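You operate a simulated robot arm through the tools that you are given. There is no shell and no other tool.

Carry out the task below with a simulated robot arm. There is one attempt and no reset: what you move stays moved.

Task
Unclamp the brown lead and stand its end in the brown holder.
Fine: red switch off first, and it stays off; open the teal cover before the lead moves and leave it open; shut the orange toggle again. Where these are worked on the way, their far stop is far enough and under half their travel is too little: orange toggle.

The check looks at the end state, three seconds after you hand in, the way a careful person would. Anything else that was tipped, shoved, dropped, spilled or broken makes it a failure. A push-on lid holds only when it is set on centred and level and pressed home; a screw cap is set on level and turned clockwise until tight.

Robot
A 7-joint arm with a four-finger gripper, fixed in place. Base frame: the origin is on the floor under the middle of its stand, x ahead of it, y to its left, z up; the work surface is at about z = 0.85. Units: m, rad, N and s.
It reaches about 1.223 m from its shoulder. Its first joint turns from -1.204 to 3.002 rad. Payload 3.67 kg.
The TCP is the grasp point between the finger pads, 0.028 m short of the fingertips. In the tool frame z runs along the fingers and y along their closing line. The gripper opens to 0.112 m; its body begins 0.073 m behind the TCP.
Orientation is that of the tool frame in the base frame, as a unit quaternion [x, y, z, w]. With the fingers straight down and closing along the base's y, the tool's x points along the base's -x, its y along +y and its z along -z.

Tools
- The arm moves only by the tool nudge_tool. Its argument "rows" is a list of rows, each an object of numbers (a shift or turn left out is 0, a gripper value left out holds the last): "rx", "ry", "rz": the turn, a rotation vector about the tool's x, y, z in rad; "x", "y", "z": the shift along the tool's x, y, z in m; "grip": the gripper command, from -1 (fully open) to 1 (shut), values between in proportion. In form: [{"rx": .., "ry": .., "rz": .., "x": .., "y": .., "z": .., "grip": ..}, ...]. A call has 1 to 20 rows; each row shifts and turns the commanded pose from where the row before left it, along the tool's axes as they then stand. A row lasts 0.2 s, in which the tool goes at most 0.05 m and 0.15 rad; a call with a longer step from one row to the next is refused whole, and so is a gripper value outside its range. A pose out of reach is approached as far as the arm can. The call stops where the force on the tool passes 90 N (or 10 N more than at its start, if that is more) or the arm is blocked; 0.2 s more then pass. The fingers move at their own pace (about 0.1025 m/s each) and stop on an object; they squeeze with about 44 N. The grip force told is the motor's: it shows also when the fingers shut on nothing. Time passes only in rows, and 0.2 s behind the last, so rows that do not move let the fingers close. The reply holds the time, the measured pose of the TCP, the force on the tool along the base axes, the opening and the grip force, in the units named above and with some noise, with the torque about the TCP (base axes, N m) and any sound that the robot's microphone picked up.
- Cameras (640 x 400 px; columns grow to the right, rows downward): "scene" is fixed at [0.4, 0.5027, 1.4169]; the picture's right is [-0.95, -0.32, 0.00], its down [-0.11, 0.33, -0.94] and it looks along [0.30, -0.89, -0.34] (base axes); focal length 323 px, centre (320, 200). "wrist" rides on the gripper at [0.06, -0.018, -0.104] in the tool frame; the picture's right is [0.29, 0.96, 0.00], its down [-0.80, 0.24, -0.55] and it looks along [-0.53, 0.16, 0.83] (tool axes); focal length 234 px, centre (320, 200). There is no depth. A picture from a camera that has moved, and an enlarged one, comes with that camera's place and axes in the base frame and with its lens.
- grab_frame(camera): a new picture of that camera. It takes no simulated time.
- move_column(by): slides the trunk up (or, below 0, down) by that many m; the arm rides with it, the base frame stays. It gives what a move gives, with no picture.
- enlarge(camera, box): a new picture of the part [left, top, right, bottom] of that camera's present view, enlarged. It takes no simulated time.
- hand_in(): hands the job in; it is judged then, once.

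Nothing tells you positions but the pictures and the camera data. Unless the task says otherwise, let go and move clear before handing in.

The tools are called after "Emit:" as a command line: name --argument value ..., lists and objects as JSON in quotes. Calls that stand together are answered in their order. nudge_tool: Moves the arm, as the interface text tells. Its arguments: {"type":"object","properties":{"rows":{"type":"array"}},"required":["rows"]} The other tools are called the same way: move_column (by) moves the trunk up or down; grab_frame (camera) takes a picture; enlarge (camera, box) takes an enlarged picture of a part of a camera's view; hand_in () hands the job in.

At the start:

```text
clock: 0.0
tcp_pos: [0.8115, -0.3413, 1.1323]
tool_rot: [-0.001, 1.0, 0.0, 0.0]
wrist_force: [0.6, 0.2, 0.3]
ft_torque: [-0.01, 0.0, -0.01]
width: 0.1119
gripper_force: 0.0
trunk travel left (down, up): [-0.575, 0.265]
```

scene: 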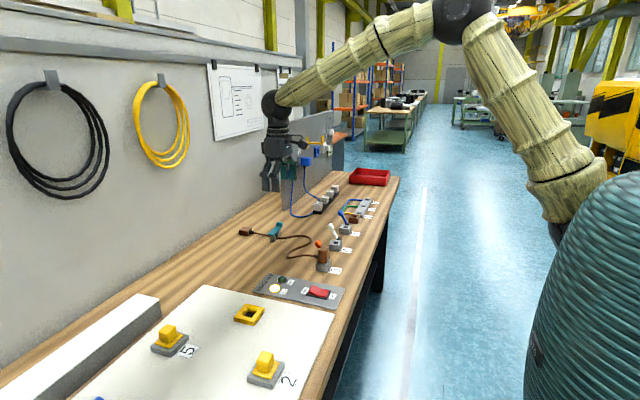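
wrist: 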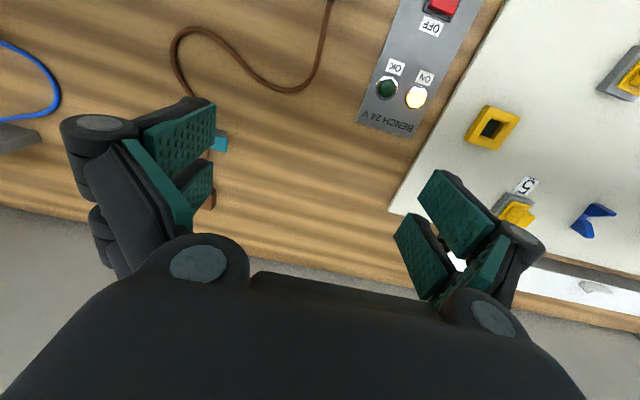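

I see a bench with a brown cord, a row of clamps/holders with toggles, a red rocker switch on the 24 V panel, and coloured items further off. I'll enlarge the pictures to identify the parts before moving.

Emit:
enlarge --camera "scene" --box '[220, 180, 420, 310]'

Emit:
enlarge --camera "scene" --box '[230, 210, 350, 285]'

Emit:
enlarge --camera "scene" --box '[300, 180, 400, 245]'

Emit:
enlarge --camera "scene" --box '[250, 130, 350, 215]'

Emit:
enlarge --camera "scene" --box '[240, 255, 360, 320]'

Emit:
enlarge --camera "wrist" --box '[140, 0, 460, 220]'

```text
3.08 times, centred on (320, 245) of scene
camera zoom: at [0.4, 0.5027, 1.4169], right [-0.95, -0.32, 0.0], down [-0.11, 0.33, -0.94], along [0.3, -0.89, -0.34], focal length 993 px, centre (320, 62)
```

zoom: 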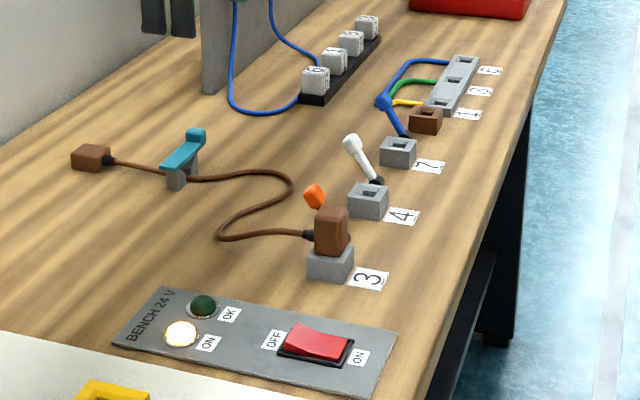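

```text
5.33 times, centred on (290, 248) of scene
camera zoom: at [0.4, 0.5027, 1.4169], right [-0.95, -0.32, 0.0], down [-0.11, 0.33, -0.94], along [0.3, -0.89, -0.34], focal length 1721 px, centre (480, -53)
```

zoom: 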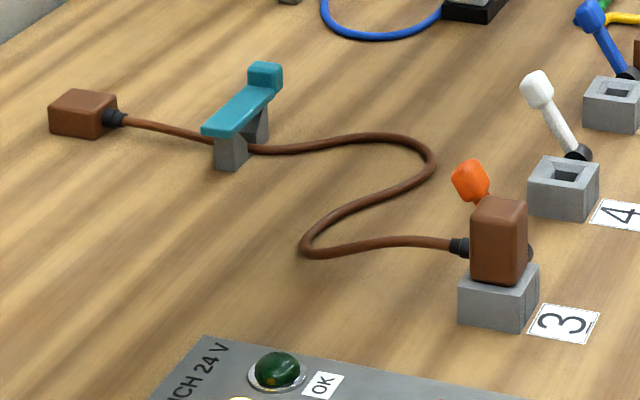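

```text
6.15 times, centred on (350, 212) of scene
camera zoom: at [0.4, 0.5027, 1.4169], right [-0.95, -0.32, 0.0], down [-0.11, 0.33, -0.94], along [0.3, -0.89, -0.34], focal length 1986 px, centre (135, 123)
```

zoom: 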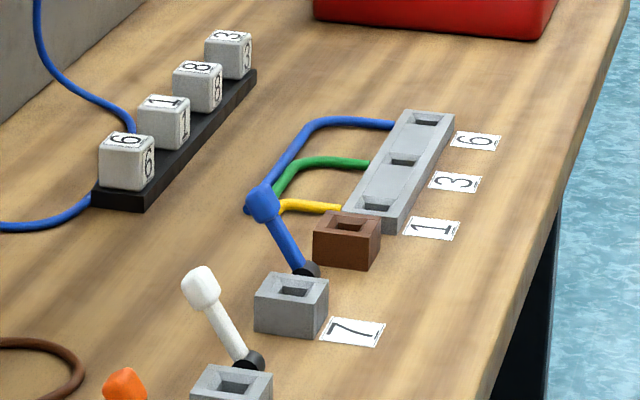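

```text
4.71 times, centred on (300, 172) of scene
camera zoom: at [0.4, 0.5027, 1.4169], right [-0.95, -0.32, 0.0], down [-0.11, 0.33, -0.94], along [0.3, -0.89, -0.34], focal length 1519 px, centre (414, 329)
```

zoom: 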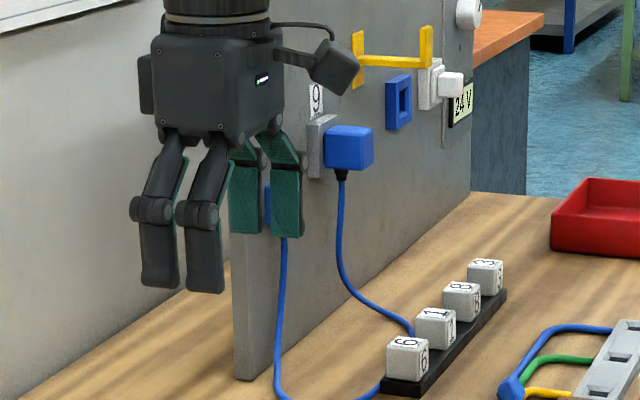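

```text
5.33 times, centred on (300, 288) of scene
camera zoom: at [0.4, 0.5027, 1.4169], right [-0.95, -0.32, 0.0], down [-0.11, 0.33, -0.94], along [0.3, -0.89, -0.34], focal length 1721 px, centre (427, -267)
```

zoom: 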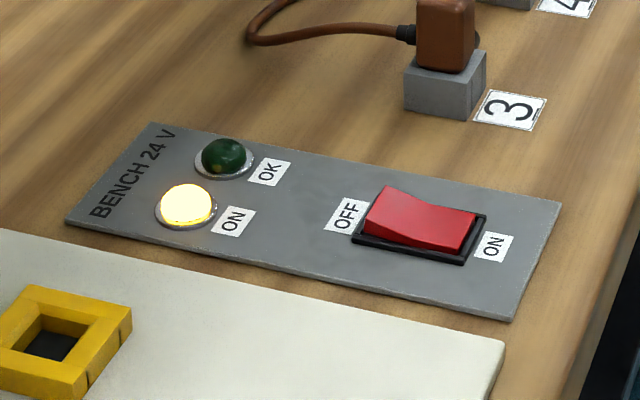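

```text
1.82 times, centred on (300, 110) of wrist
camera zoom: at [0.7511, -0.3592, 1.2373], right [-0.29, 0.96, 0.0], down [0.8, 0.24, 0.55], along [0.53, 0.16, -0.83], focal length 426 px, centre (356, 364)
```

zoom: 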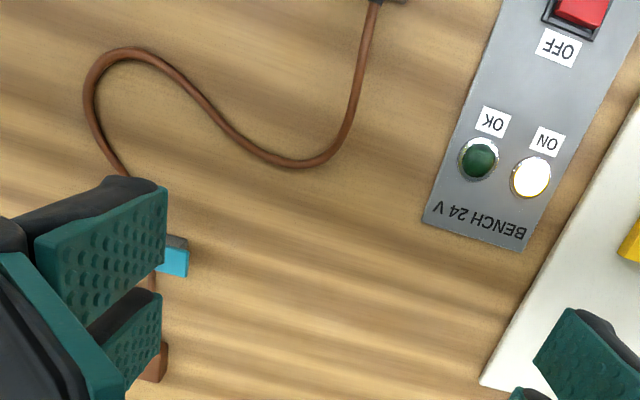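

The bench shows a row of sockets (3, 4, 7) with orange, white and blue toggles behind them, the brown plug in socket 3, a teal flap over the cord, and a brown square holder near the 1-3-6 strip. I'll pull the arm back toward the robot, staying high, to look down at this area with the wrist camera.

Emit:
nudge_tool --rows '[{"x": 0.045, "grip": -1}, {"x": 0.045}, {"x": 0.045}, {"x": 0.045}, {"x": 0.045}, {}]'

Emit:
grab_frame --camera "wrist"

Emit:
grab_frame --camera "scene"

```text
clock: 1.4
tcp_pos: [0.5882, -0.3427, 1.1317]
tool_rot: [0.0, 1.0, 0.001, -0.001]
wrist_force: [0.2, -0.9, 0.0]
ft_torque: [0.04, 0.01, 0.01]
width: 0.1119
gripper_force: 0.1
trunk travel left (down, up): [-0.575, 0.265]
```

```text
taken
camera wrist: at [0.5273, -0.3603, 1.236], right [-0.29, 0.96, 0.0], down [0.8, 0.24, 0.55], along [0.53, 0.16, -0.83], focal length 234 px, centre (320, 200)
```

wrist: 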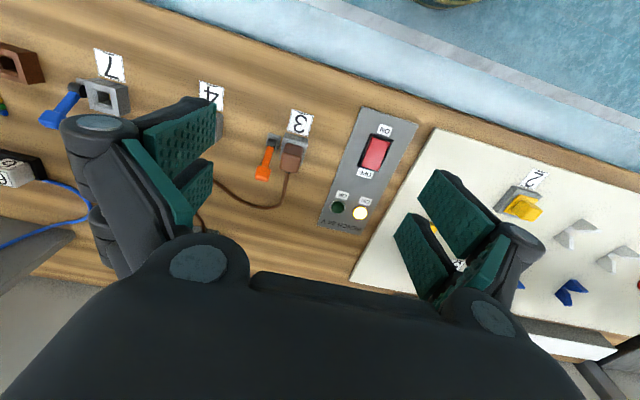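

```text
taken
```

scene: 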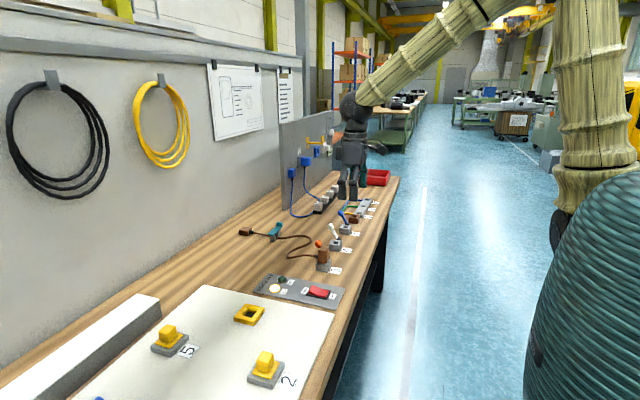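

From here the wrist camera sees sockets 3, 4, 7 and the red rocker well. I'll enlarge those parts to read the toggle positions and the brown holder.

Emit:
enlarge --camera "wrist" --box '[210, 90, 420, 240]'

Emit:
enlarge --camera "wrist" --box '[0, 20, 240, 170]'

Emit:
enlarge --camera "wrist" --box '[230, 90, 330, 160]'

```text
2.67 times, centred on (315, 165) of wrist
camera zoom: at [0.5273, -0.3603, 1.236], right [-0.29, 0.96, 0.0], down [0.8, 0.24, 0.55], along [0.53, 0.16, -0.83], focal length 624 px, centre (333, 293)
```

zoom: 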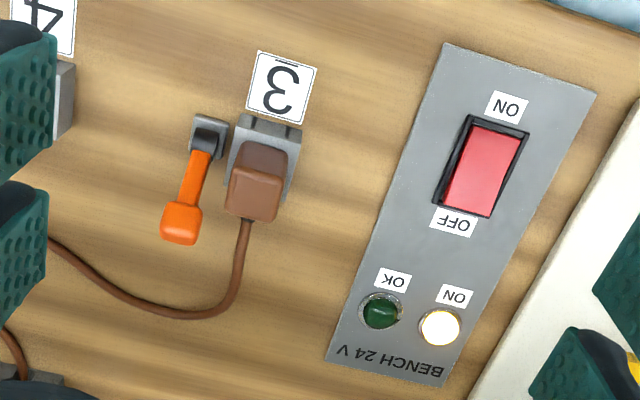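

```text
2.67 times, centred on (120, 95) of wrist
camera zoom: at [0.5273, -0.3603, 1.236], right [-0.29, 0.96, 0.0], down [0.8, 0.24, 0.55], along [0.53, 0.16, -0.83], focal length 624 px, centre (853, 480)
```

zoom: 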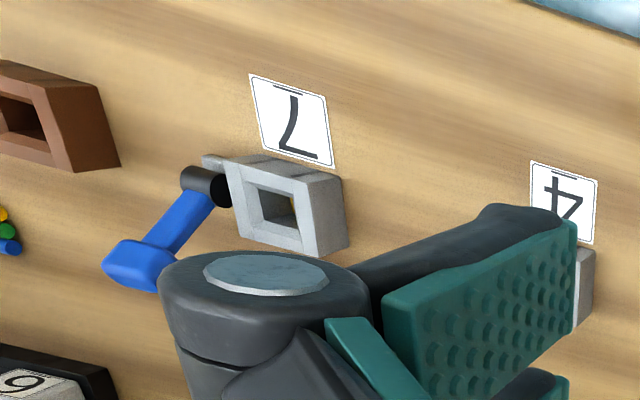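

```text
5.71 times, centred on (280, 125) of wrist
camera zoom: at [0.5273, -0.3603, 1.236], right [-0.29, 0.96, 0.0], down [0.8, 0.24, 0.55], along [0.53, 0.16, -0.83], focal length 1338 px, centre (549, 629)
```

zoom: 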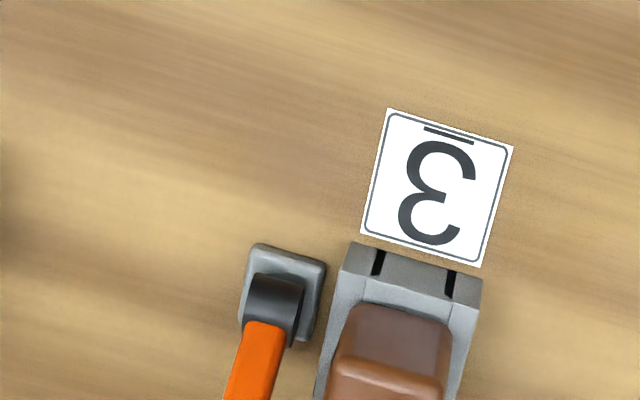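

Sockets and labels look aligned with the base axes from above; the rocker's ON end points toward the robot and OFF toward the wall. I'll enlarge finer on the scene view to cross-check positions and heights.

Emit:
enlarge --camera "scene" --box '[300, 225, 348, 285]'

Emit:
enlarge --camera "scene" --box '[235, 215, 291, 250]'

Emit:
enlarge --camera "scene" --box '[325, 195, 381, 240]'

Emit:
enlarge --camera "scene" --box '[290, 275, 350, 312]'

```text
6.67 times, centred on (324, 255) of scene
camera zoom: at [0.4, 0.5027, 1.4169], right [-0.95, -0.32, 0.0], down [-0.11, 0.33, -0.94], along [0.3, -0.89, -0.34], focal length 2152 px, centre (293, -167)
```

zoom: 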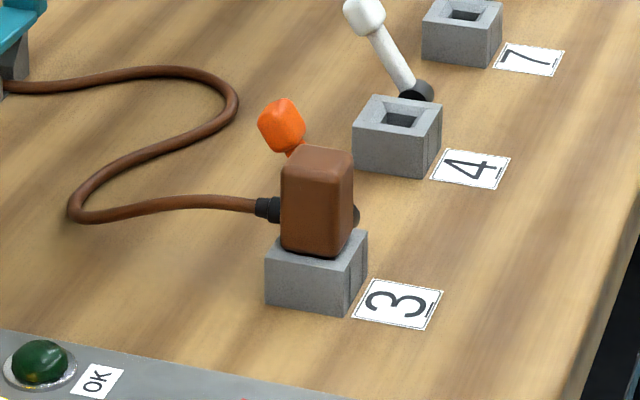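

```text
11.43 times, centred on (263, 232) of scene
camera zoom: at [0.4, 0.5027, 1.4169], right [-0.95, -0.32, 0.0], down [-0.11, 0.33, -0.94], along [0.3, -0.89, -0.34], focal length 3689 px, centre (971, -171)
```

zoom: 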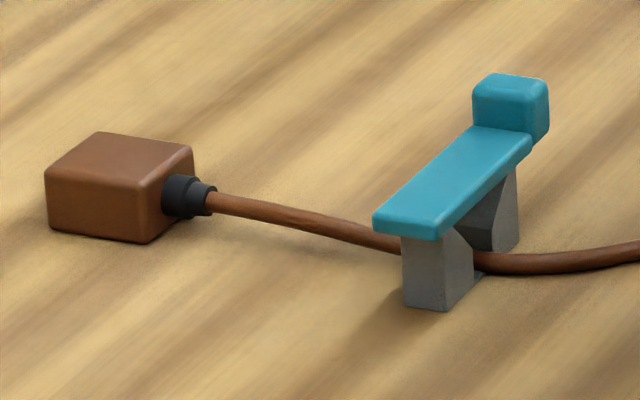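

```text
8.89 times, centred on (353, 218) of scene
camera zoom: at [0.4, 0.5027, 1.4169], right [-0.95, -0.32, 0.0], down [-0.11, 0.33, -0.94], along [0.3, -0.89, -0.34], focal length 2869 px, centre (27, 44)
```

zoom: 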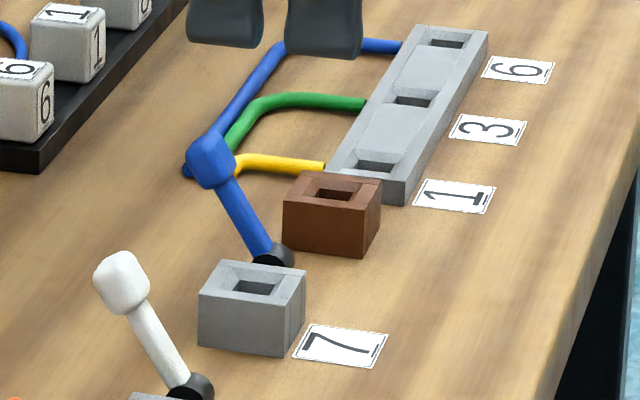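

```text
10.67 times, centred on (320, 294) of scene
camera zoom: at [0.4, 0.5027, 1.4169], right [-0.95, -0.32, 0.0], down [-0.11, 0.33, -0.94], along [0.3, -0.89, -0.34], focal length 3443 px, centre (320, -797)
```

zoom: 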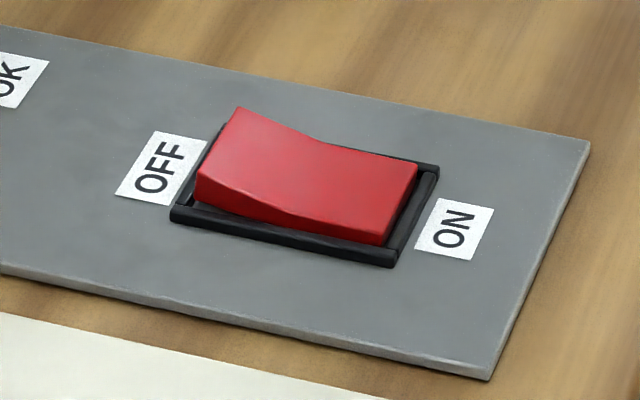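

The plug stands in socket 3 at about (0.677, -0.357), orange toggle pivot near (0.675, -0.395) leaning to +x, rocker OFF end near (0.674, -0.222, 0.866), teal cover near (0.915, -0.49) with its knob on the -y end, brown holder near (0.667, -0.755). First I close the fingers and move above the rocker's OFF end to see the fingertip footprint.

Emit:
nudge_tool --rows '[{"x": -0.02, "y": 0.03, "grip": 1}, {"x": -0.02, "y": 0.03}, {"x": -0.02, "y": 0.03}, {"x": -0.02, "y": 0.031}, {"x": -0.017, "z": 0.03}, {"z": 0.04}, {"z": 0.04}, {}]'

Emit:
grab_frame --camera "wrist"

Emit:
grab_frame --camera "scene"

Emit:
enlarge --camera "scene" --box '[260, 170, 380, 320]'

```text
clock: 3.2
tcp_pos: [0.6824, -0.2198, 1.0224]
tool_rot: [-0.001, 1.0, 0.001, 0.001]
wrist_force: [-0.3, 0.2, 0.1]
ft_torque: [-0.04, -0.03, 0.0]
width: 0.0002
gripper_force: 36.1
trunk travel left (down, up): [-0.575, 0.265]
```

```text
taken
camera wrist: at [0.6212, -0.238, 1.1266], right [-0.29, 0.96, 0.0], down [0.8, 0.24, 0.56], along [0.53, 0.16, -0.83], focal length 234 px, centre (320, 200)
```

wrist: 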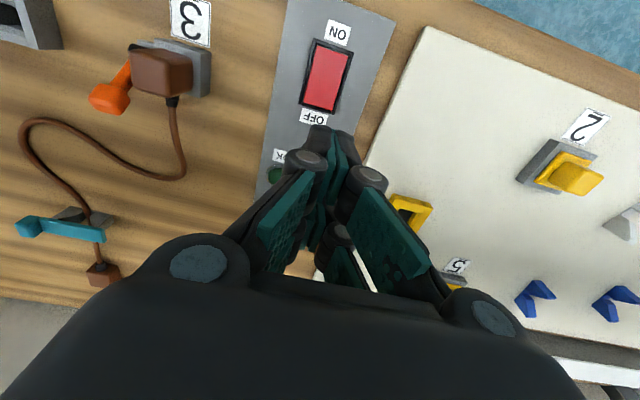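

```text
taken
```

scene: 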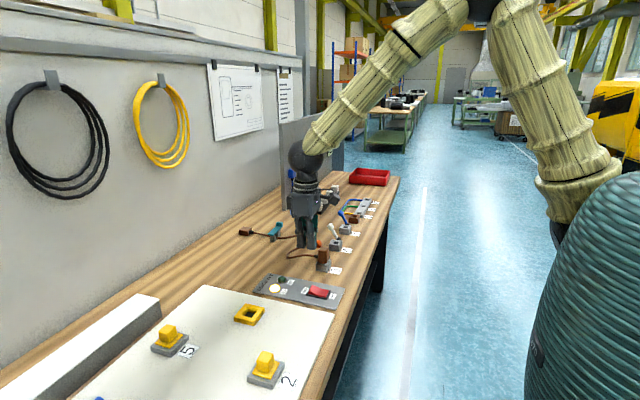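

```text
2.67 times, centred on (320, 245) of scene
camera zoom: at [0.4, 0.5027, 1.4169], right [-0.95, -0.32, 0.0], down [-0.11, 0.33, -0.94], along [0.3, -0.89, -0.34], focal length 861 px, centre (320, 80)
```

zoom: 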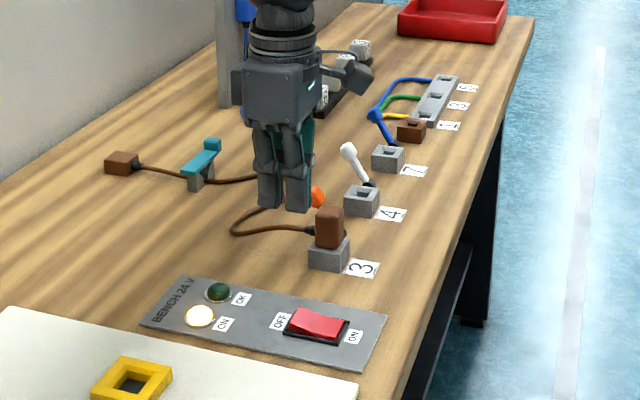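

The closed fingertips sit right over the rocker's OFF end (rocker spans x ≈ 0.617–0.674, y ≈ -0.222). I'll descend and press the OFF end gently.

Emit:
nudge_tool --rows '[{"z": 0.04}, {"z": 0.04}, {"z": 0.035}, {"z": 0.005}, {"z": 0.004}, {"z": 0.003}, {"z": 0.003}, {}]'

Emit:
grab_frame --camera "wrist"

Emit:
enlarge --camera "scene" --box '[260, 230, 360, 310]'

```text
clock: 5.0
tcp_pos: [0.6827, -0.2204, 0.8927]
tool_rot: [0.0, 1.0, 0.0, 0.0]
wrist_force: [0.3, -0.4, 1.8]
ft_torque: [0.01, 0.01, -0.02]
width: 0.0061
gripper_force: 35.6
trunk travel left (down, up): [-0.575, 0.265]
```

```text
taken
camera wrist: at [0.6227, -0.2383, 0.997], right [-0.29, 0.96, 0.0], down [0.8, 0.24, 0.55], along [0.53, 0.16, -0.83], focal length 234 px, centre (320, 200)
```

wrist: 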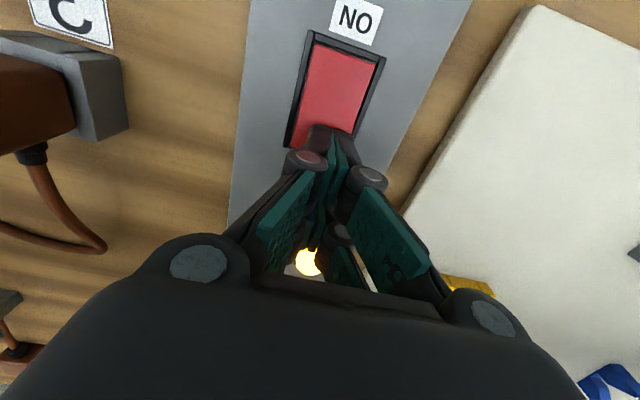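

```text
5.00 times, centred on (310, 270) of scene
camera zoom: at [0.4, 0.5027, 1.4169], right [-0.95, -0.32, 0.0], down [-0.11, 0.33, -0.94], along [0.3, -0.89, -0.34], focal length 1614 px, centre (370, -150)
```

zoom: 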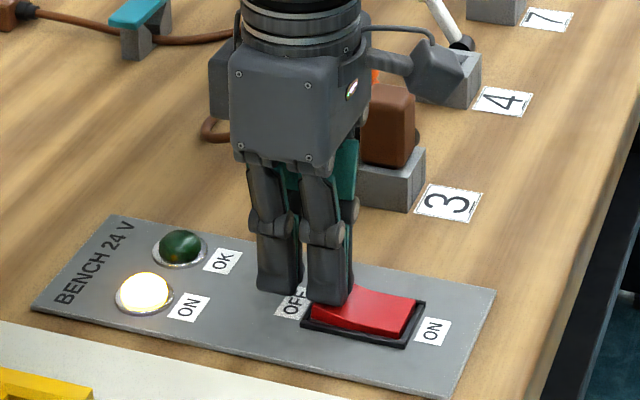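

The fingertips have just touched the rocker's OFF end with light force. I continue pressing down in small steps.

Emit:
nudge_tool --rows '[{"z": 0.003}, {"z": 0.003}, {"z": 0.002}, {}]'

Emit:
enlarge --camera "scene" --box '[260, 230, 360, 310]'

```text
clock: 6.0
tcp_pos: [0.6818, -0.2209, 0.8895]
tool_rot: [0.0, 1.0, 0.0, 0.004]
wrist_force: [2.9, -6.4, 45.3]
ft_torque: [-0.16, 1.02, 0.21]
width: 0.0058
gripper_force: 35.5
trunk travel left (down, up): [-0.575, 0.265]
```

```text
5.00 times, centred on (310, 270) of scene
camera zoom: at [0.4, 0.5027, 1.4169], right [-0.95, -0.32, 0.0], down [-0.11, 0.33, -0.94], along [0.3, -0.89, -0.34], focal length 1614 px, centre (370, -150)
```

zoom: 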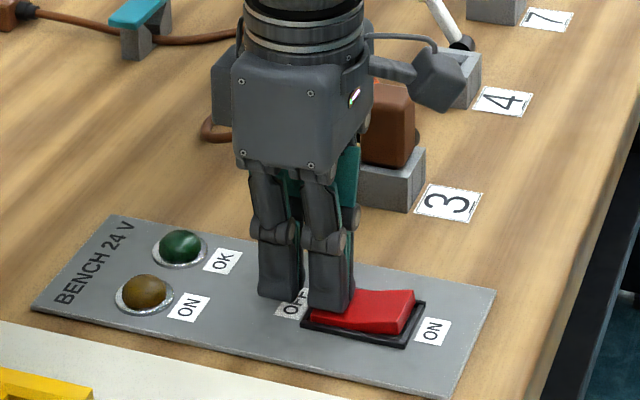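

The amber ON lamp has gone dark, so the rocker has flipped. I lift off and verify it stays off.

Emit:
nudge_tool --rows '[{"z": -0.02}, {"z": -0.04}, {"z": -0.045}, {"z": -0.045}, {"z": -0.02}]'

Emit:
enlarge --camera "scene" --box '[260, 260, 350, 315]'

Emit:
grab_frame --camera "wrist"

```text
clock: 7.2
tcp_pos: [0.6835, -0.22, 1.0553]
tool_rot: [-0.001, 1.0, 0.001, -0.001]
wrist_force: [0.3, -0.9, -0.2]
ft_torque: [-0.03, 0.03, 0.02]
width: 0.0
gripper_force: 35.5
trunk travel left (down, up): [-0.575, 0.265]
```

```text
7.11 times, centred on (305, 288) of scene
camera zoom: at [0.4, 0.5027, 1.4169], right [-0.95, -0.32, 0.0], down [-0.11, 0.33, -0.94], along [0.3, -0.89, -0.34], focal length 2295 px, centre (427, -422)
```

zoom: 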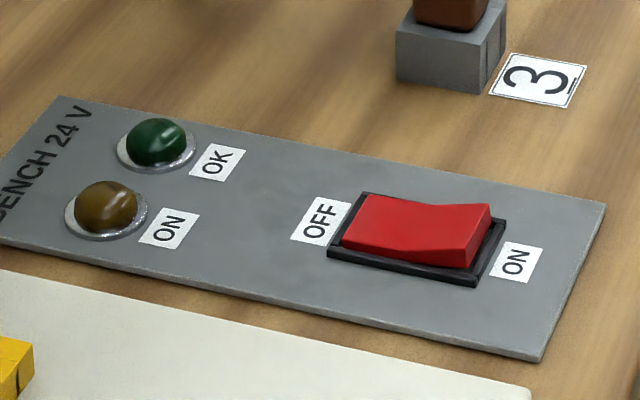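

```text
taken
camera wrist: at [0.622, -0.2373, 1.1597], right [-0.29, 0.96, 0.0], down [0.8, 0.24, 0.55], along [0.53, 0.16, -0.83], focal length 234 px, centre (320, 200)
```

wrist: 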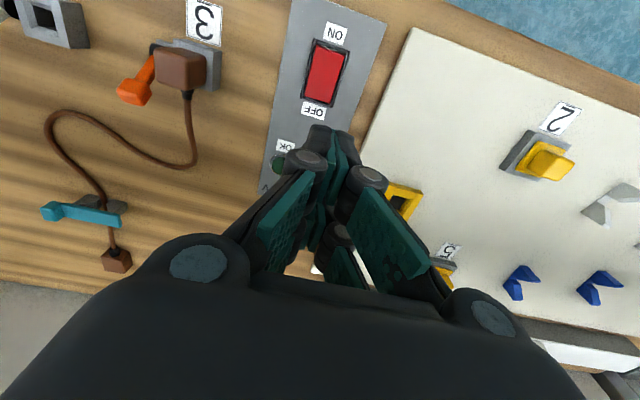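

The rocker is tipped to OFF and the lamp stays dark. Next I move over for a closer look at the teal cover near (0.915, -0.49).

Emit:
nudge_tool --rows '[{"x": -0.02, "y": -0.035, "z": -0.015}, {"x": -0.025, "y": -0.036, "z": -0.015}, {"x": -0.025, "y": -0.036, "z": -0.015}, {"x": -0.025, "y": -0.036}, {"x": -0.02, "y": -0.036}, {}]'

Emit:
grab_frame --camera "wrist"

Emit:
enlarge --camera "wrist" --box '[180, 110, 300, 210]'

```text
clock: 8.6
tcp_pos: [0.796, -0.3991, 1.1019]
tool_rot: [-0.001, 1.0, 0.0, 0.0]
wrist_force: [1.2, 0.7, 0.1]
ft_torque: [-0.01, 0.02, 0.02]
width: 0.0002
gripper_force: 35.7
trunk travel left (down, up): [-0.575, 0.265]
```

```text
taken
camera wrist: at [0.7361, -0.4169, 1.2061], right [-0.29, 0.96, 0.0], down [0.8, 0.24, 0.55], along [0.53, 0.16, -0.83], focal length 234 px, centre (320, 200)
```

wrist: 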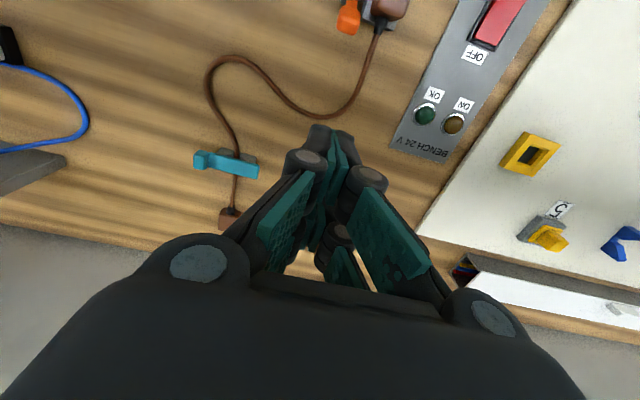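

```text
4.00 times, centred on (240, 160) of wrist
camera zoom: at [0.7361, -0.4169, 1.2061], right [-0.29, 0.96, 0.0], down [0.8, 0.24, 0.55], along [0.53, 0.16, -0.83], focal length 937 px, centre (640, 360)
```

zoom: 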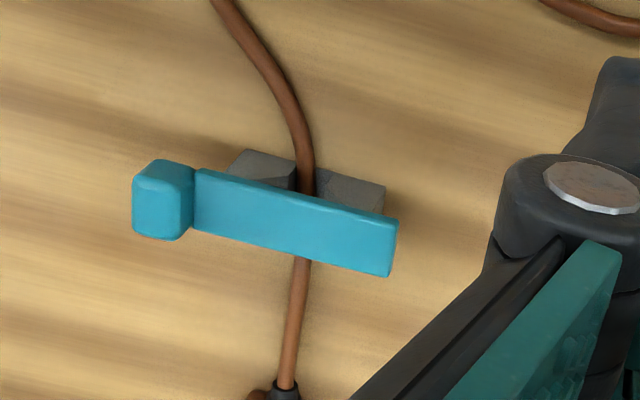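

The teal cover is a plate along y (y ≈ -0.46 to -0.53) with a raised knob at the -y end around (0.918, -0.540, 0.89), so the hinge should be at the +y end. I'll turn the tool a quarter turn so the fingers close along x (parallel to the hinge) and look again.

Emit:
nudge_tool --rows '[{"rz": 0.1428, "grip": -0.2}, {"rz": 0.1428}, {"rz": 0.1428}, {"rz": 0.1428}, {"rz": 0.1428}, {"rz": 0.1428}, {"rz": 0.1428}, {"rz": 0.1428}, {"rz": 0.1428}, {"rz": 0.1428}, {"rz": 0.1428}, {}]'

Emit:
grab_frame --camera "wrist"

Emit:
grab_frame --camera "scene"

```text
clock: 11.2
tcp_pos: [0.799, -0.4001, 1.1004]
tool_rot: [0.707, 0.707, 0.0, -0.001]
wrist_force: [0.0, 0.0, -1.2]
ft_torque: [-0.05, -0.01, 0.01]
width: 0.067
gripper_force: 0.0
trunk travel left (down, up): [-0.575, 0.265]
```

```text
taken
camera wrist: at [0.7796, -0.3396, 1.2044], right [0.96, 0.29, 0.0], down [0.24, -0.8, 0.55], along [0.16, -0.53, -0.83], focal length 234 px, centre (320, 200)
```

wrist: 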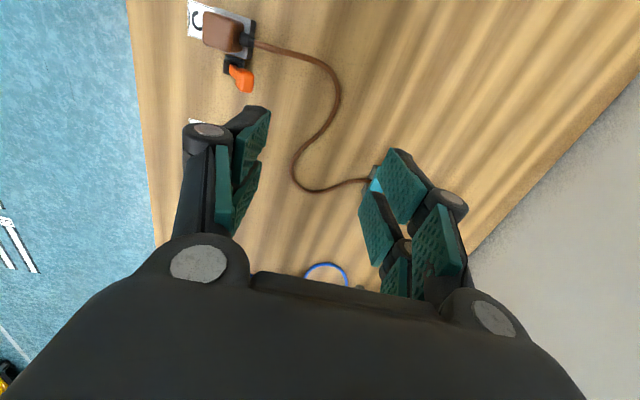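

```text
taken
```

scene: 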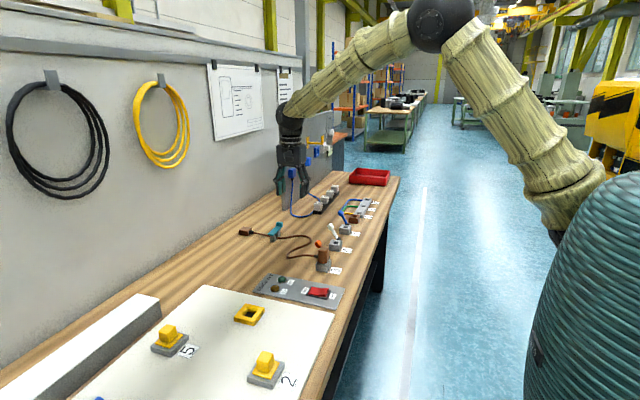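

The tool now closes along base x. I move nearer to the teal cover to see its knob between the open fingers.

Emit:
nudge_tool --rows '[{"x": -0.025, "y": 0.03}, {"x": -0.025, "y": 0.03}, {"x": -0.025, "y": 0.03}, {"x": -0.025, "y": 0.029, "z": 0.02}, {"z": 0.03}, {}]'

Emit:
grab_frame --camera "wrist"

Emit:
enlarge --camera "wrist" --box '[250, 70, 390, 180]'

Emit:
enlarge --camera "scene" --box '[230, 160, 330, 250]'

```text
clock: 12.6
tcp_pos: [0.9188, -0.4991, 1.0511]
tool_rot: [0.707, 0.708, 0.0, 0.0]
wrist_force: [0.0, 1.2, 0.2]
ft_torque: [0.02, -0.03, 0.0]
width: 0.0672
gripper_force: 0.1
trunk travel left (down, up): [-0.575, 0.265]
```

```text
taken
camera wrist: at [0.9005, -0.4396, 1.1544], right [0.96, 0.29, 0.0], down [0.24, -0.8, 0.55], along [0.16, -0.53, -0.83], focal length 234 px, centre (320, 200)
```

wrist: 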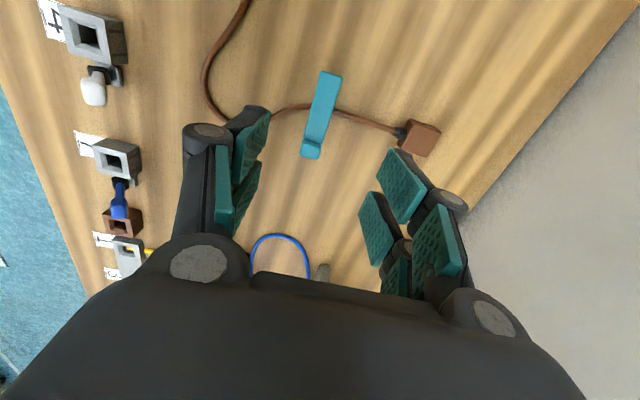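

```text
3.64 times, centred on (320, 125) of wrist
camera zoom: at [0.9005, -0.4396, 1.1544], right [0.96, 0.29, 0.0], down [0.24, -0.8, 0.55], along [0.16, -0.53, -0.83], focal length 852 px, centre (320, 473)
```

zoom: 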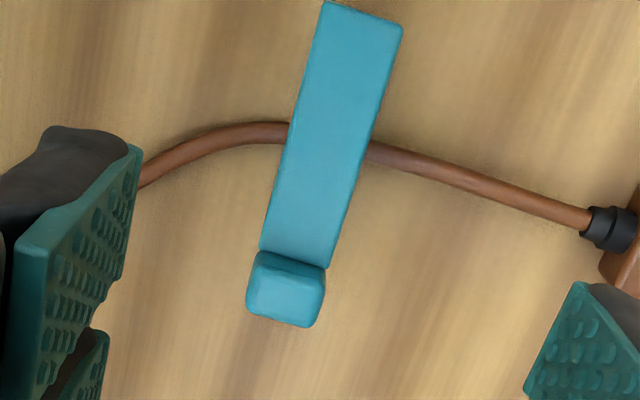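

```text
4.44 times, centred on (280, 205) of scene
camera zoom: at [0.4, 0.5027, 1.4169], right [-0.95, -0.32, 0.0], down [-0.11, 0.33, -0.94], along [0.3, -0.89, -0.34], focal length 1434 px, centre (498, 178)
```

zoom: 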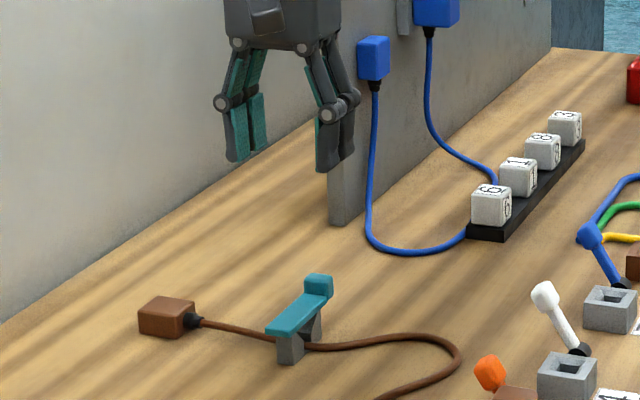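

The knob is centred about (0.920, -0.541, 0.892) and is ~22 mm wide. I move over it, lower the open fingers around it, and grip.

Emit:
nudge_tool --rows '[{"x": -0.027, "y": 0.001}, {"x": -0.026}, {"z": 0.04}, {"z": 0.04}, {"z": 0.04}, {"z": 0.02}, {"z": 0.01}, {}]'

Emit:
enlarge --camera "scene" --box '[225, 180, 315, 250]'

Emit:
grab_frame --camera "wrist"

```text
clock: 14.4
tcp_pos: [0.9194, -0.5534, 0.9006]
tool_rot: [0.706, 0.708, 0.0, -0.001]
wrist_force: [0.1, -0.2, 0.3]
ft_torque: [0.04, 0.06, 0.01]
width: 0.0673
gripper_force: 0.0
trunk travel left (down, up): [-0.575, 0.265]
```

```text
5.71 times, centred on (270, 215) of scene
camera zoom: at [0.4, 0.5027, 1.4169], right [-0.95, -0.32, 0.0], down [-0.11, 0.33, -0.94], along [0.3, -0.89, -0.34], focal length 1844 px, centre (606, 114)
```

zoom: 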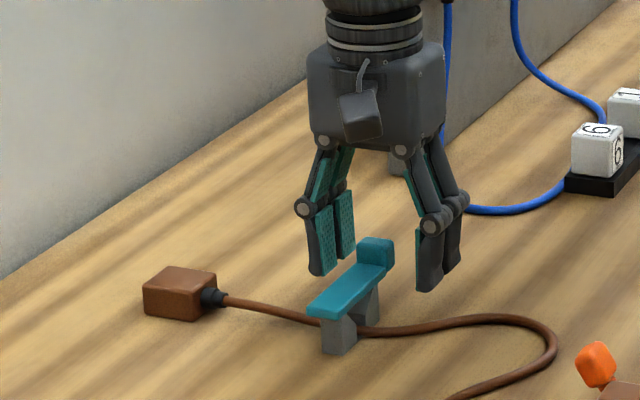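

```text
taken
camera wrist: at [0.9001, -0.4926, 1.0041], right [0.96, 0.29, 0.0], down [0.24, -0.8, 0.55], along [0.16, -0.53, -0.83], focal length 234 px, centre (320, 200)
```

wrist: 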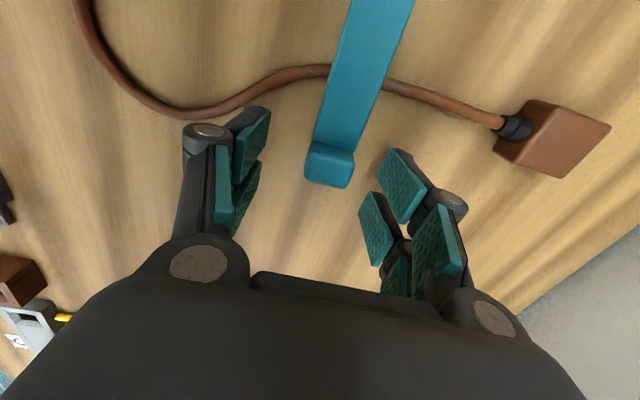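

The open fingers straddle the knob in the right place. I close on it and then try a small lift along the hinge arc.

Emit:
nudge_tool --rows '[{"grip": 1}, {}, {}, {}]'

Emit:
enlarge --camera "scene" --box '[225, 180, 315, 250]'

```text
clock: 15.4
tcp_pos: [0.9207, -0.5524, 0.901]
tool_rot: [0.707, 0.708, 0.0, 0.0]
wrist_force: [13.3, -4.5, 4.8]
ft_torque: [0.36, -0.3, -0.16]
width: 0.0232
gripper_force: 44.8
trunk travel left (down, up): [-0.575, 0.265]
```

```text
5.71 times, centred on (270, 215) of scene
camera zoom: at [0.4, 0.5027, 1.4169], right [-0.95, -0.32, 0.0], down [-0.11, 0.33, -0.94], along [0.3, -0.89, -0.34], focal length 1844 px, centre (606, 114)
```

zoom: 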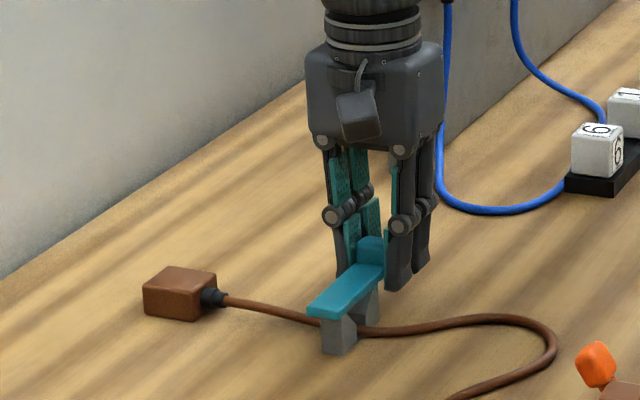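

The knob is gripped (23 mm wide). I lift the first 20° along the expected arc and check the force.

Emit:
nudge_tool --rows '[{"y": 0.002}, {"x": 0.0016, "z": -0.0065}, {"x": 0.002, "z": -0.0065}, {"x": 0.0027, "z": -0.0062}, {"x": 0.0031, "z": -0.006}, {}]'

Emit:
enlarge --camera "scene" --box '[225, 180, 315, 250]'

```text
clock: 16.8
tcp_pos: [0.9202, -0.5481, 0.9233]
tool_rot: [0.707, 0.707, 0.001, -0.002]
wrist_force: [-4.6, -25.7, -8.1]
ft_torque: [-1.62, 0.08, -0.06]
width: 0.0232
gripper_force: 45.3
trunk travel left (down, up): [-0.575, 0.265]
```

```text
5.71 times, centred on (270, 215) of scene
camera zoom: at [0.4, 0.5027, 1.4169], right [-0.95, -0.32, 0.0], down [-0.11, 0.33, -0.94], along [0.3, -0.89, -0.34], focal length 1844 px, centre (606, 114)
```

zoom: 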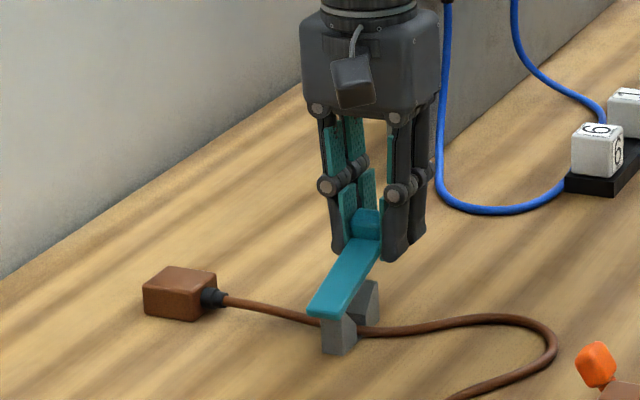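

The cover is pivoting about its +y end as expected; the sideways force says my arc is a bit too far in +y, so I ease that and continue with a slightly larger radius.

Emit:
nudge_tool --rows '[{"x": -0.001, "z": -0.005}, {"x": 0.001, "z": -0.005}, {"x": 0.004, "z": -0.0057}, {"x": 0.004, "z": -0.0057}, {}]'

Emit:
enlarge --camera "scene" --box '[225, 180, 315, 250]'

```text
clock: 18.0
tcp_pos: [0.921, -0.5355, 0.9467]
tool_rot: [0.706, 0.708, 0.001, 0.0]
wrist_force: [-7.1, -9.1, -6.1]
ft_torque: [-1.1, 0.26, 0.04]
width: 0.0236
gripper_force: 45.0
trunk travel left (down, up): [-0.575, 0.265]
```

```text
5.71 times, centred on (270, 215) of scene
camera zoom: at [0.4, 0.5027, 1.4169], right [-0.95, -0.32, 0.0], down [-0.11, 0.33, -0.94], along [0.3, -0.89, -0.34], focal length 1844 px, centre (606, 114)
```

zoom: 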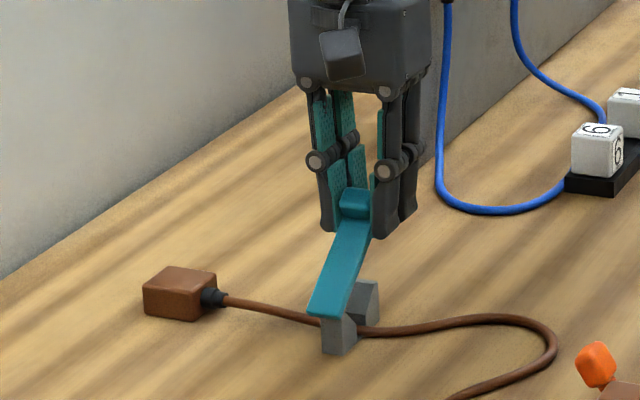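

Lifting smoothly at about 40°. I continue along the arc to near vertical.

Emit:
nudge_tool --rows '[{"x": 0.0045, "z": -0.0053}, {"x": 0.0051, "z": -0.0049}, {"x": 0.0055, "z": -0.0042}, {"x": 0.0059, "z": -0.0037}, {"x": 0.0062, "z": -0.0032}, {"x": 0.0064, "z": -0.0027}, {}]'

Emit:
enlarge --camera "scene" --box '[225, 180, 315, 250]'

```text
clock: 19.6
tcp_pos: [0.9199, -0.5045, 0.9728]
tool_rot: [0.708, 0.707, 0.001, 0.0]
wrist_force: [-8.3, -21.5, 4.7]
ft_torque: [-1.61, 0.22, 0.01]
width: 0.0237
gripper_force: 45.6
trunk travel left (down, up): [-0.575, 0.265]
```

```text
5.71 times, centred on (270, 215) of scene
camera zoom: at [0.4, 0.5027, 1.4169], right [-0.95, -0.32, 0.0], down [-0.11, 0.33, -0.94], along [0.3, -0.89, -0.34], focal length 1844 px, centre (606, 114)
```

zoom: 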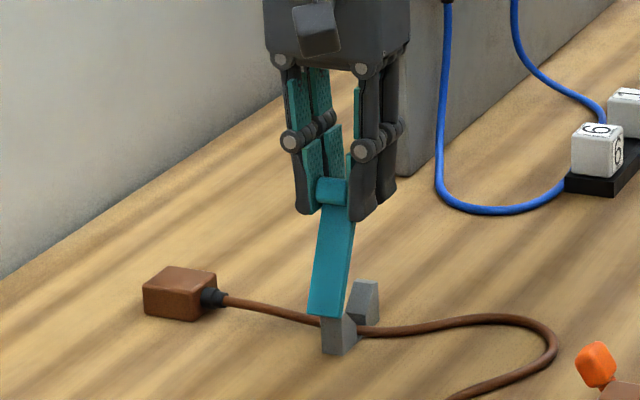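

The cover is near 65° open. I continue to and past vertical.

Emit:
nudge_tool --rows '[{"x": 0.0068, "z": -0.002}, {"x": 0.007, "z": -0.002}, {"x": 0.0072, "z": -0.0017}, {"x": 0.0073, "z": -0.0011}, {"x": 0.0074, "z": -0.0005}, {"x": 0.0074, "z": 0.0002}, {}]'

Emit:
enlarge --camera "scene" --box '[225, 180, 315, 250]'

```text
clock: 21.2
tcp_pos: [0.9214, -0.4593, 0.9754]
tool_rot: [0.707, 0.707, 0.0, -0.002]
wrist_force: [-13.7, -14.5, -10.7]
ft_torque: [-1.2, 0.16, 0.17]
width: 0.0226
gripper_force: 44.8
trunk travel left (down, up): [-0.575, 0.265]
```

```text
5.71 times, centred on (270, 215) of scene
camera zoom: at [0.4, 0.5027, 1.4169], right [-0.95, -0.32, 0.0], down [-0.11, 0.33, -0.94], along [0.3, -0.89, -0.34], focal length 1844 px, centre (606, 114)
```

zoom: 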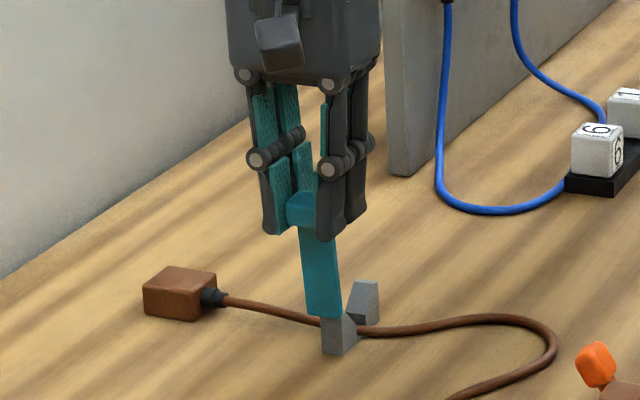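

The cover is just past vertical. I keep going toward its far stop in small steps.

Emit:
nudge_tool --rows '[{"x": 0.0074, "z": 0.001}, {"x": 0.0073, "z": 0.0015}, {"x": 0.0071, "z": 0.0021}, {"x": 0.0069, "z": 0.0027}, {}]'

Emit:
enlarge --camera "scene" --box '[225, 180, 315, 250]'

```text
clock: 22.4
tcp_pos: [0.9203, -0.4328, 0.9713]
tool_rot: [0.708, 0.707, 0.0, -0.001]
wrist_force: [-18.9, -20.1, -5.5]
ft_torque: [-1.62, 0.42, 0.05]
width: 0.0233
gripper_force: 44.9
trunk travel left (down, up): [-0.575, 0.265]
```

```text
5.71 times, centred on (270, 215) of scene
camera zoom: at [0.4, 0.5027, 1.4169], right [-0.95, -0.32, 0.0], down [-0.11, 0.33, -0.94], along [0.3, -0.89, -0.34], focal length 1844 px, centre (606, 114)
```

zoom: 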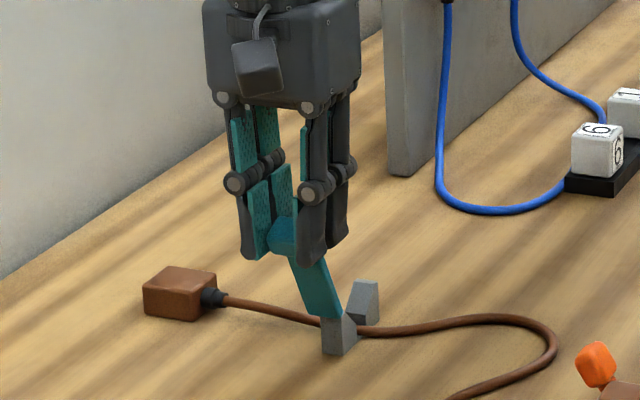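

Still moving freely at roughly 110–115°. I go a bit farther, watching for the stop.

Emit:
nudge_tool --rows '[{"x": 0.0066, "y": -0.002, "z": 0.0034}, {"x": 0.0062, "z": 0.004}, {"x": 0.0059, "z": 0.0045}, {}]'

Emit:
enlarge --camera "scene" --box '[225, 180, 315, 250]'

```text
clock: 23.4
tcp_pos: [0.9208, -0.4094, 0.96]
tool_rot: [0.706, 0.708, 0.002, 0.001]
wrist_force: [17.4, -22.0, 23.3]
ft_torque: [-1.05, -0.32, 0.27]
width: 0.023
gripper_force: 45.4
trunk travel left (down, up): [-0.575, 0.265]
```

```text
5.71 times, centred on (270, 215) of scene
camera zoom: at [0.4, 0.5027, 1.4169], right [-0.95, -0.32, 0.0], down [-0.11, 0.33, -0.94], along [0.3, -0.89, -0.34], focal length 1844 px, centre (606, 114)
```

zoom: 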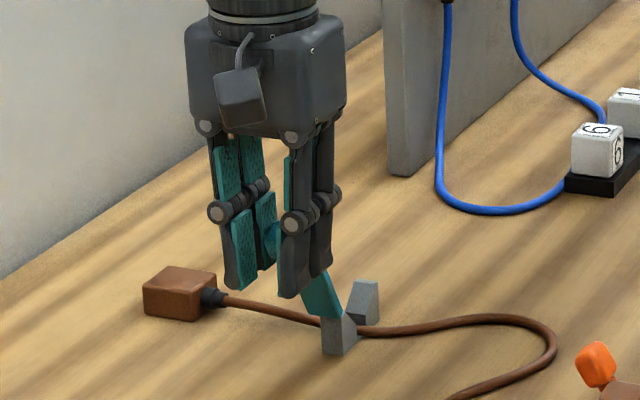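

The force has risen, suggesting the stop is reached and the knob is slipping in the pads. I release and back off upward to see whether the cover stays open.

Emit:
nudge_tool --rows '[{"grip": -0.2}, {}, {"z": -0.02}, {"z": -0.04}, {"z": -0.04}, {"x": 0.03}, {}]'

Emit:
enlarge --camera "scene" --box '[225, 180, 315, 250]'

Emit:
grab_frame --camera "wrist"

```text
clock: 25.0
tcp_pos: [0.9176, -0.3827, 1.0589]
tool_rot: [0.707, 0.707, 0.0, 0.0]
wrist_force: [0.4, 0.1, 0.8]
ft_torque: [0.02, -0.01, 0.01]
width: 0.0671
gripper_force: 0.0
trunk travel left (down, up): [-0.575, 0.265]
```

```text
5.71 times, centred on (270, 215) of scene
camera zoom: at [0.4, 0.5027, 1.4169], right [-0.95, -0.32, 0.0], down [-0.11, 0.33, -0.94], along [0.3, -0.89, -0.34], focal length 1844 px, centre (606, 114)
```

zoom: 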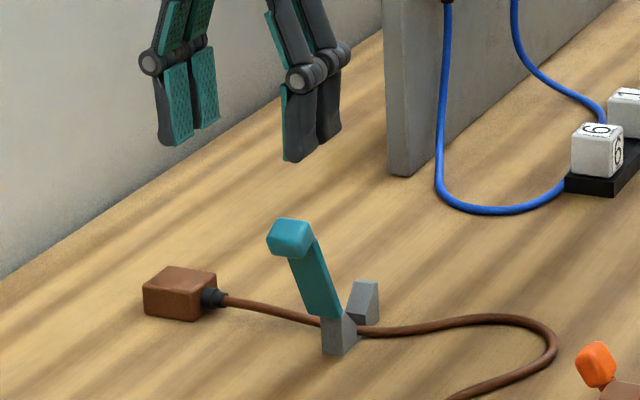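

```text
taken
camera wrist: at [0.8987, -0.3223, 1.1623], right [0.96, 0.29, 0.0], down [0.24, -0.8, 0.55], along [0.16, -0.53, -0.83], focal length 234 px, centre (320, 200)
```

wrist: 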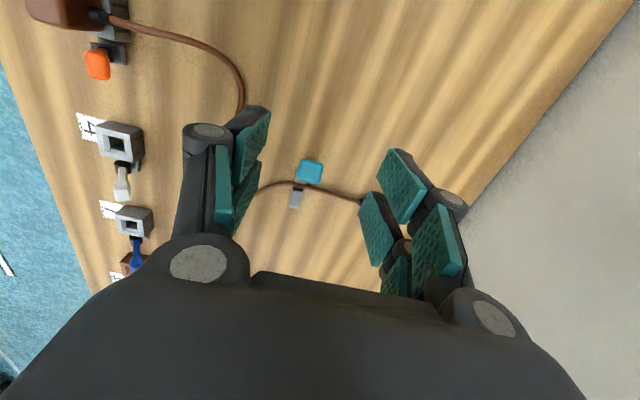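

The teal cover stays open, leaning past vertical. Next is the orange toggle (knob ≈ (0.709, -0.395, 0.917), leaning +x): I'll close the fingers and come down on its +x side, clear of the plug and cord, to push it over toward -x.

Emit:
nudge_tool --rows '[{"y": -0.04, "grip": 1}, {"y": -0.04, "x": -0.009}, {"y": -0.04, "x": -0.009}, {"y": -0.033, "x": -0.009}, {"z": 0.03}, {"z": 0.03}, {"z": 0.02}, {}]'

Emit:
grab_frame --camera "wrist"

Emit:
enlarge --camera "scene" --box '[270, 200, 360, 280]'

```text
clock: 26.8
tcp_pos: [0.7647, -0.4082, 0.9779]
tool_rot: [0.707, 0.707, 0.0, -0.001]
wrist_force: [0.4, 0.0, 0.6]
ft_torque: [-0.02, -0.01, -0.02]
width: 0.0
gripper_force: 35.6
trunk travel left (down, up): [-0.575, 0.265]
```

```text
taken
camera wrist: at [0.7461, -0.3482, 1.0815], right [0.96, 0.29, 0.0], down [0.24, -0.8, 0.55], along [0.16, -0.53, -0.83], focal length 234 px, centre (320, 200)
```

wrist: 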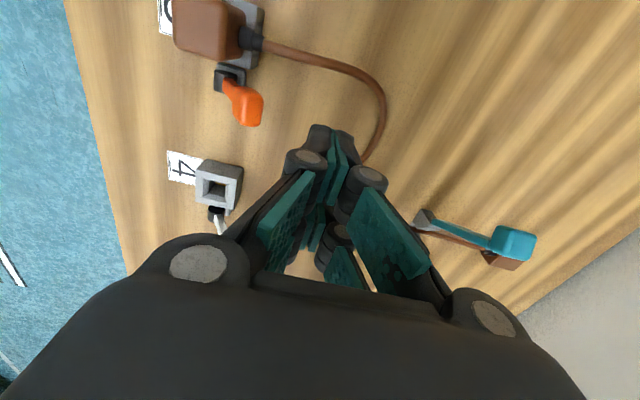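

```text
5.00 times, centred on (315, 240) of scene
camera zoom: at [0.4, 0.5027, 1.4169], right [-0.95, -0.32, 0.0], down [-0.11, 0.33, -0.94], along [0.3, -0.89, -0.34], focal length 1614 px, centre (345, 0)
```

zoom: 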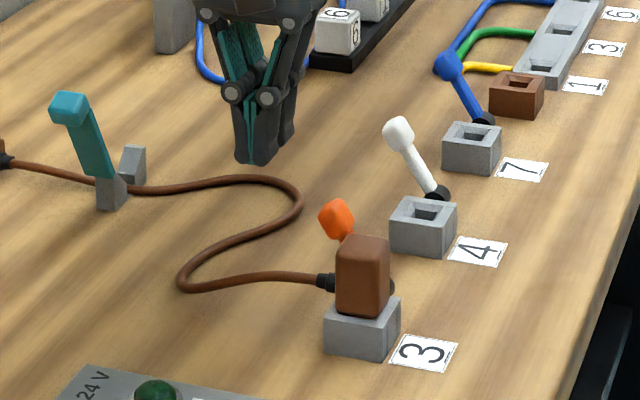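

I lower the closed fingertips to about z = 0.895 beside the toggle, then push it toward -x in small steps.

Emit:
nudge_tool --rows '[{"z": 0.03}, {"z": 0.025}, {"y": -0.02}, {"y": -0.01}, {"y": -0.01}, {"y": -0.01}, {}]'

Emit:
enlarge --camera "scene" --box '[270, 200, 360, 280]'

Emit:
grab_frame --camera "wrist"

```text
clock: 28.4
tcp_pos: [0.7158, -0.4071, 0.9245]
tool_rot: [0.707, 0.708, 0.001, 0.0]
wrist_force: [1.3, 0.0, 0.4]
ft_torque: [0.01, 0.02, 0.0]
width: 0.0001
gripper_force: 35.9
trunk travel left (down, up): [-0.575, 0.265]
```

```text
5.00 times, centred on (315, 240) of scene
camera zoom: at [0.4, 0.5027, 1.4169], right [-0.95, -0.32, 0.0], down [-0.11, 0.33, -0.94], along [0.3, -0.89, -0.34], focal length 1614 px, centre (345, 0)
```

zoom: 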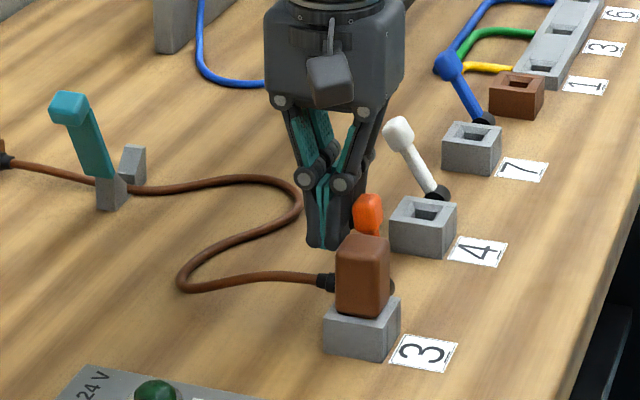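

```text
taken
camera wrist: at [0.6964, -0.3477, 1.0284], right [0.96, 0.29, 0.0], down [0.24, -0.8, 0.55], along [0.16, -0.53, -0.83], focal length 234 px, centre (320, 200)
```

wrist: 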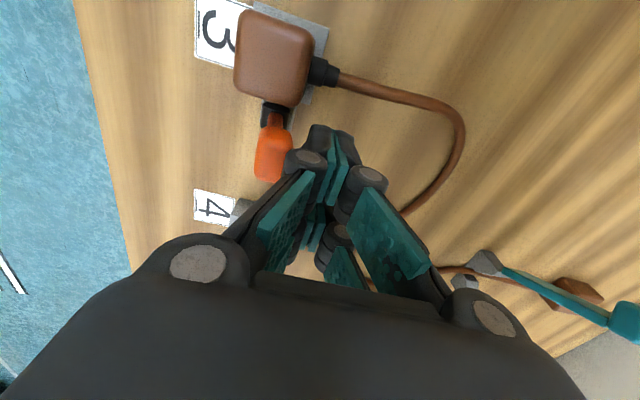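

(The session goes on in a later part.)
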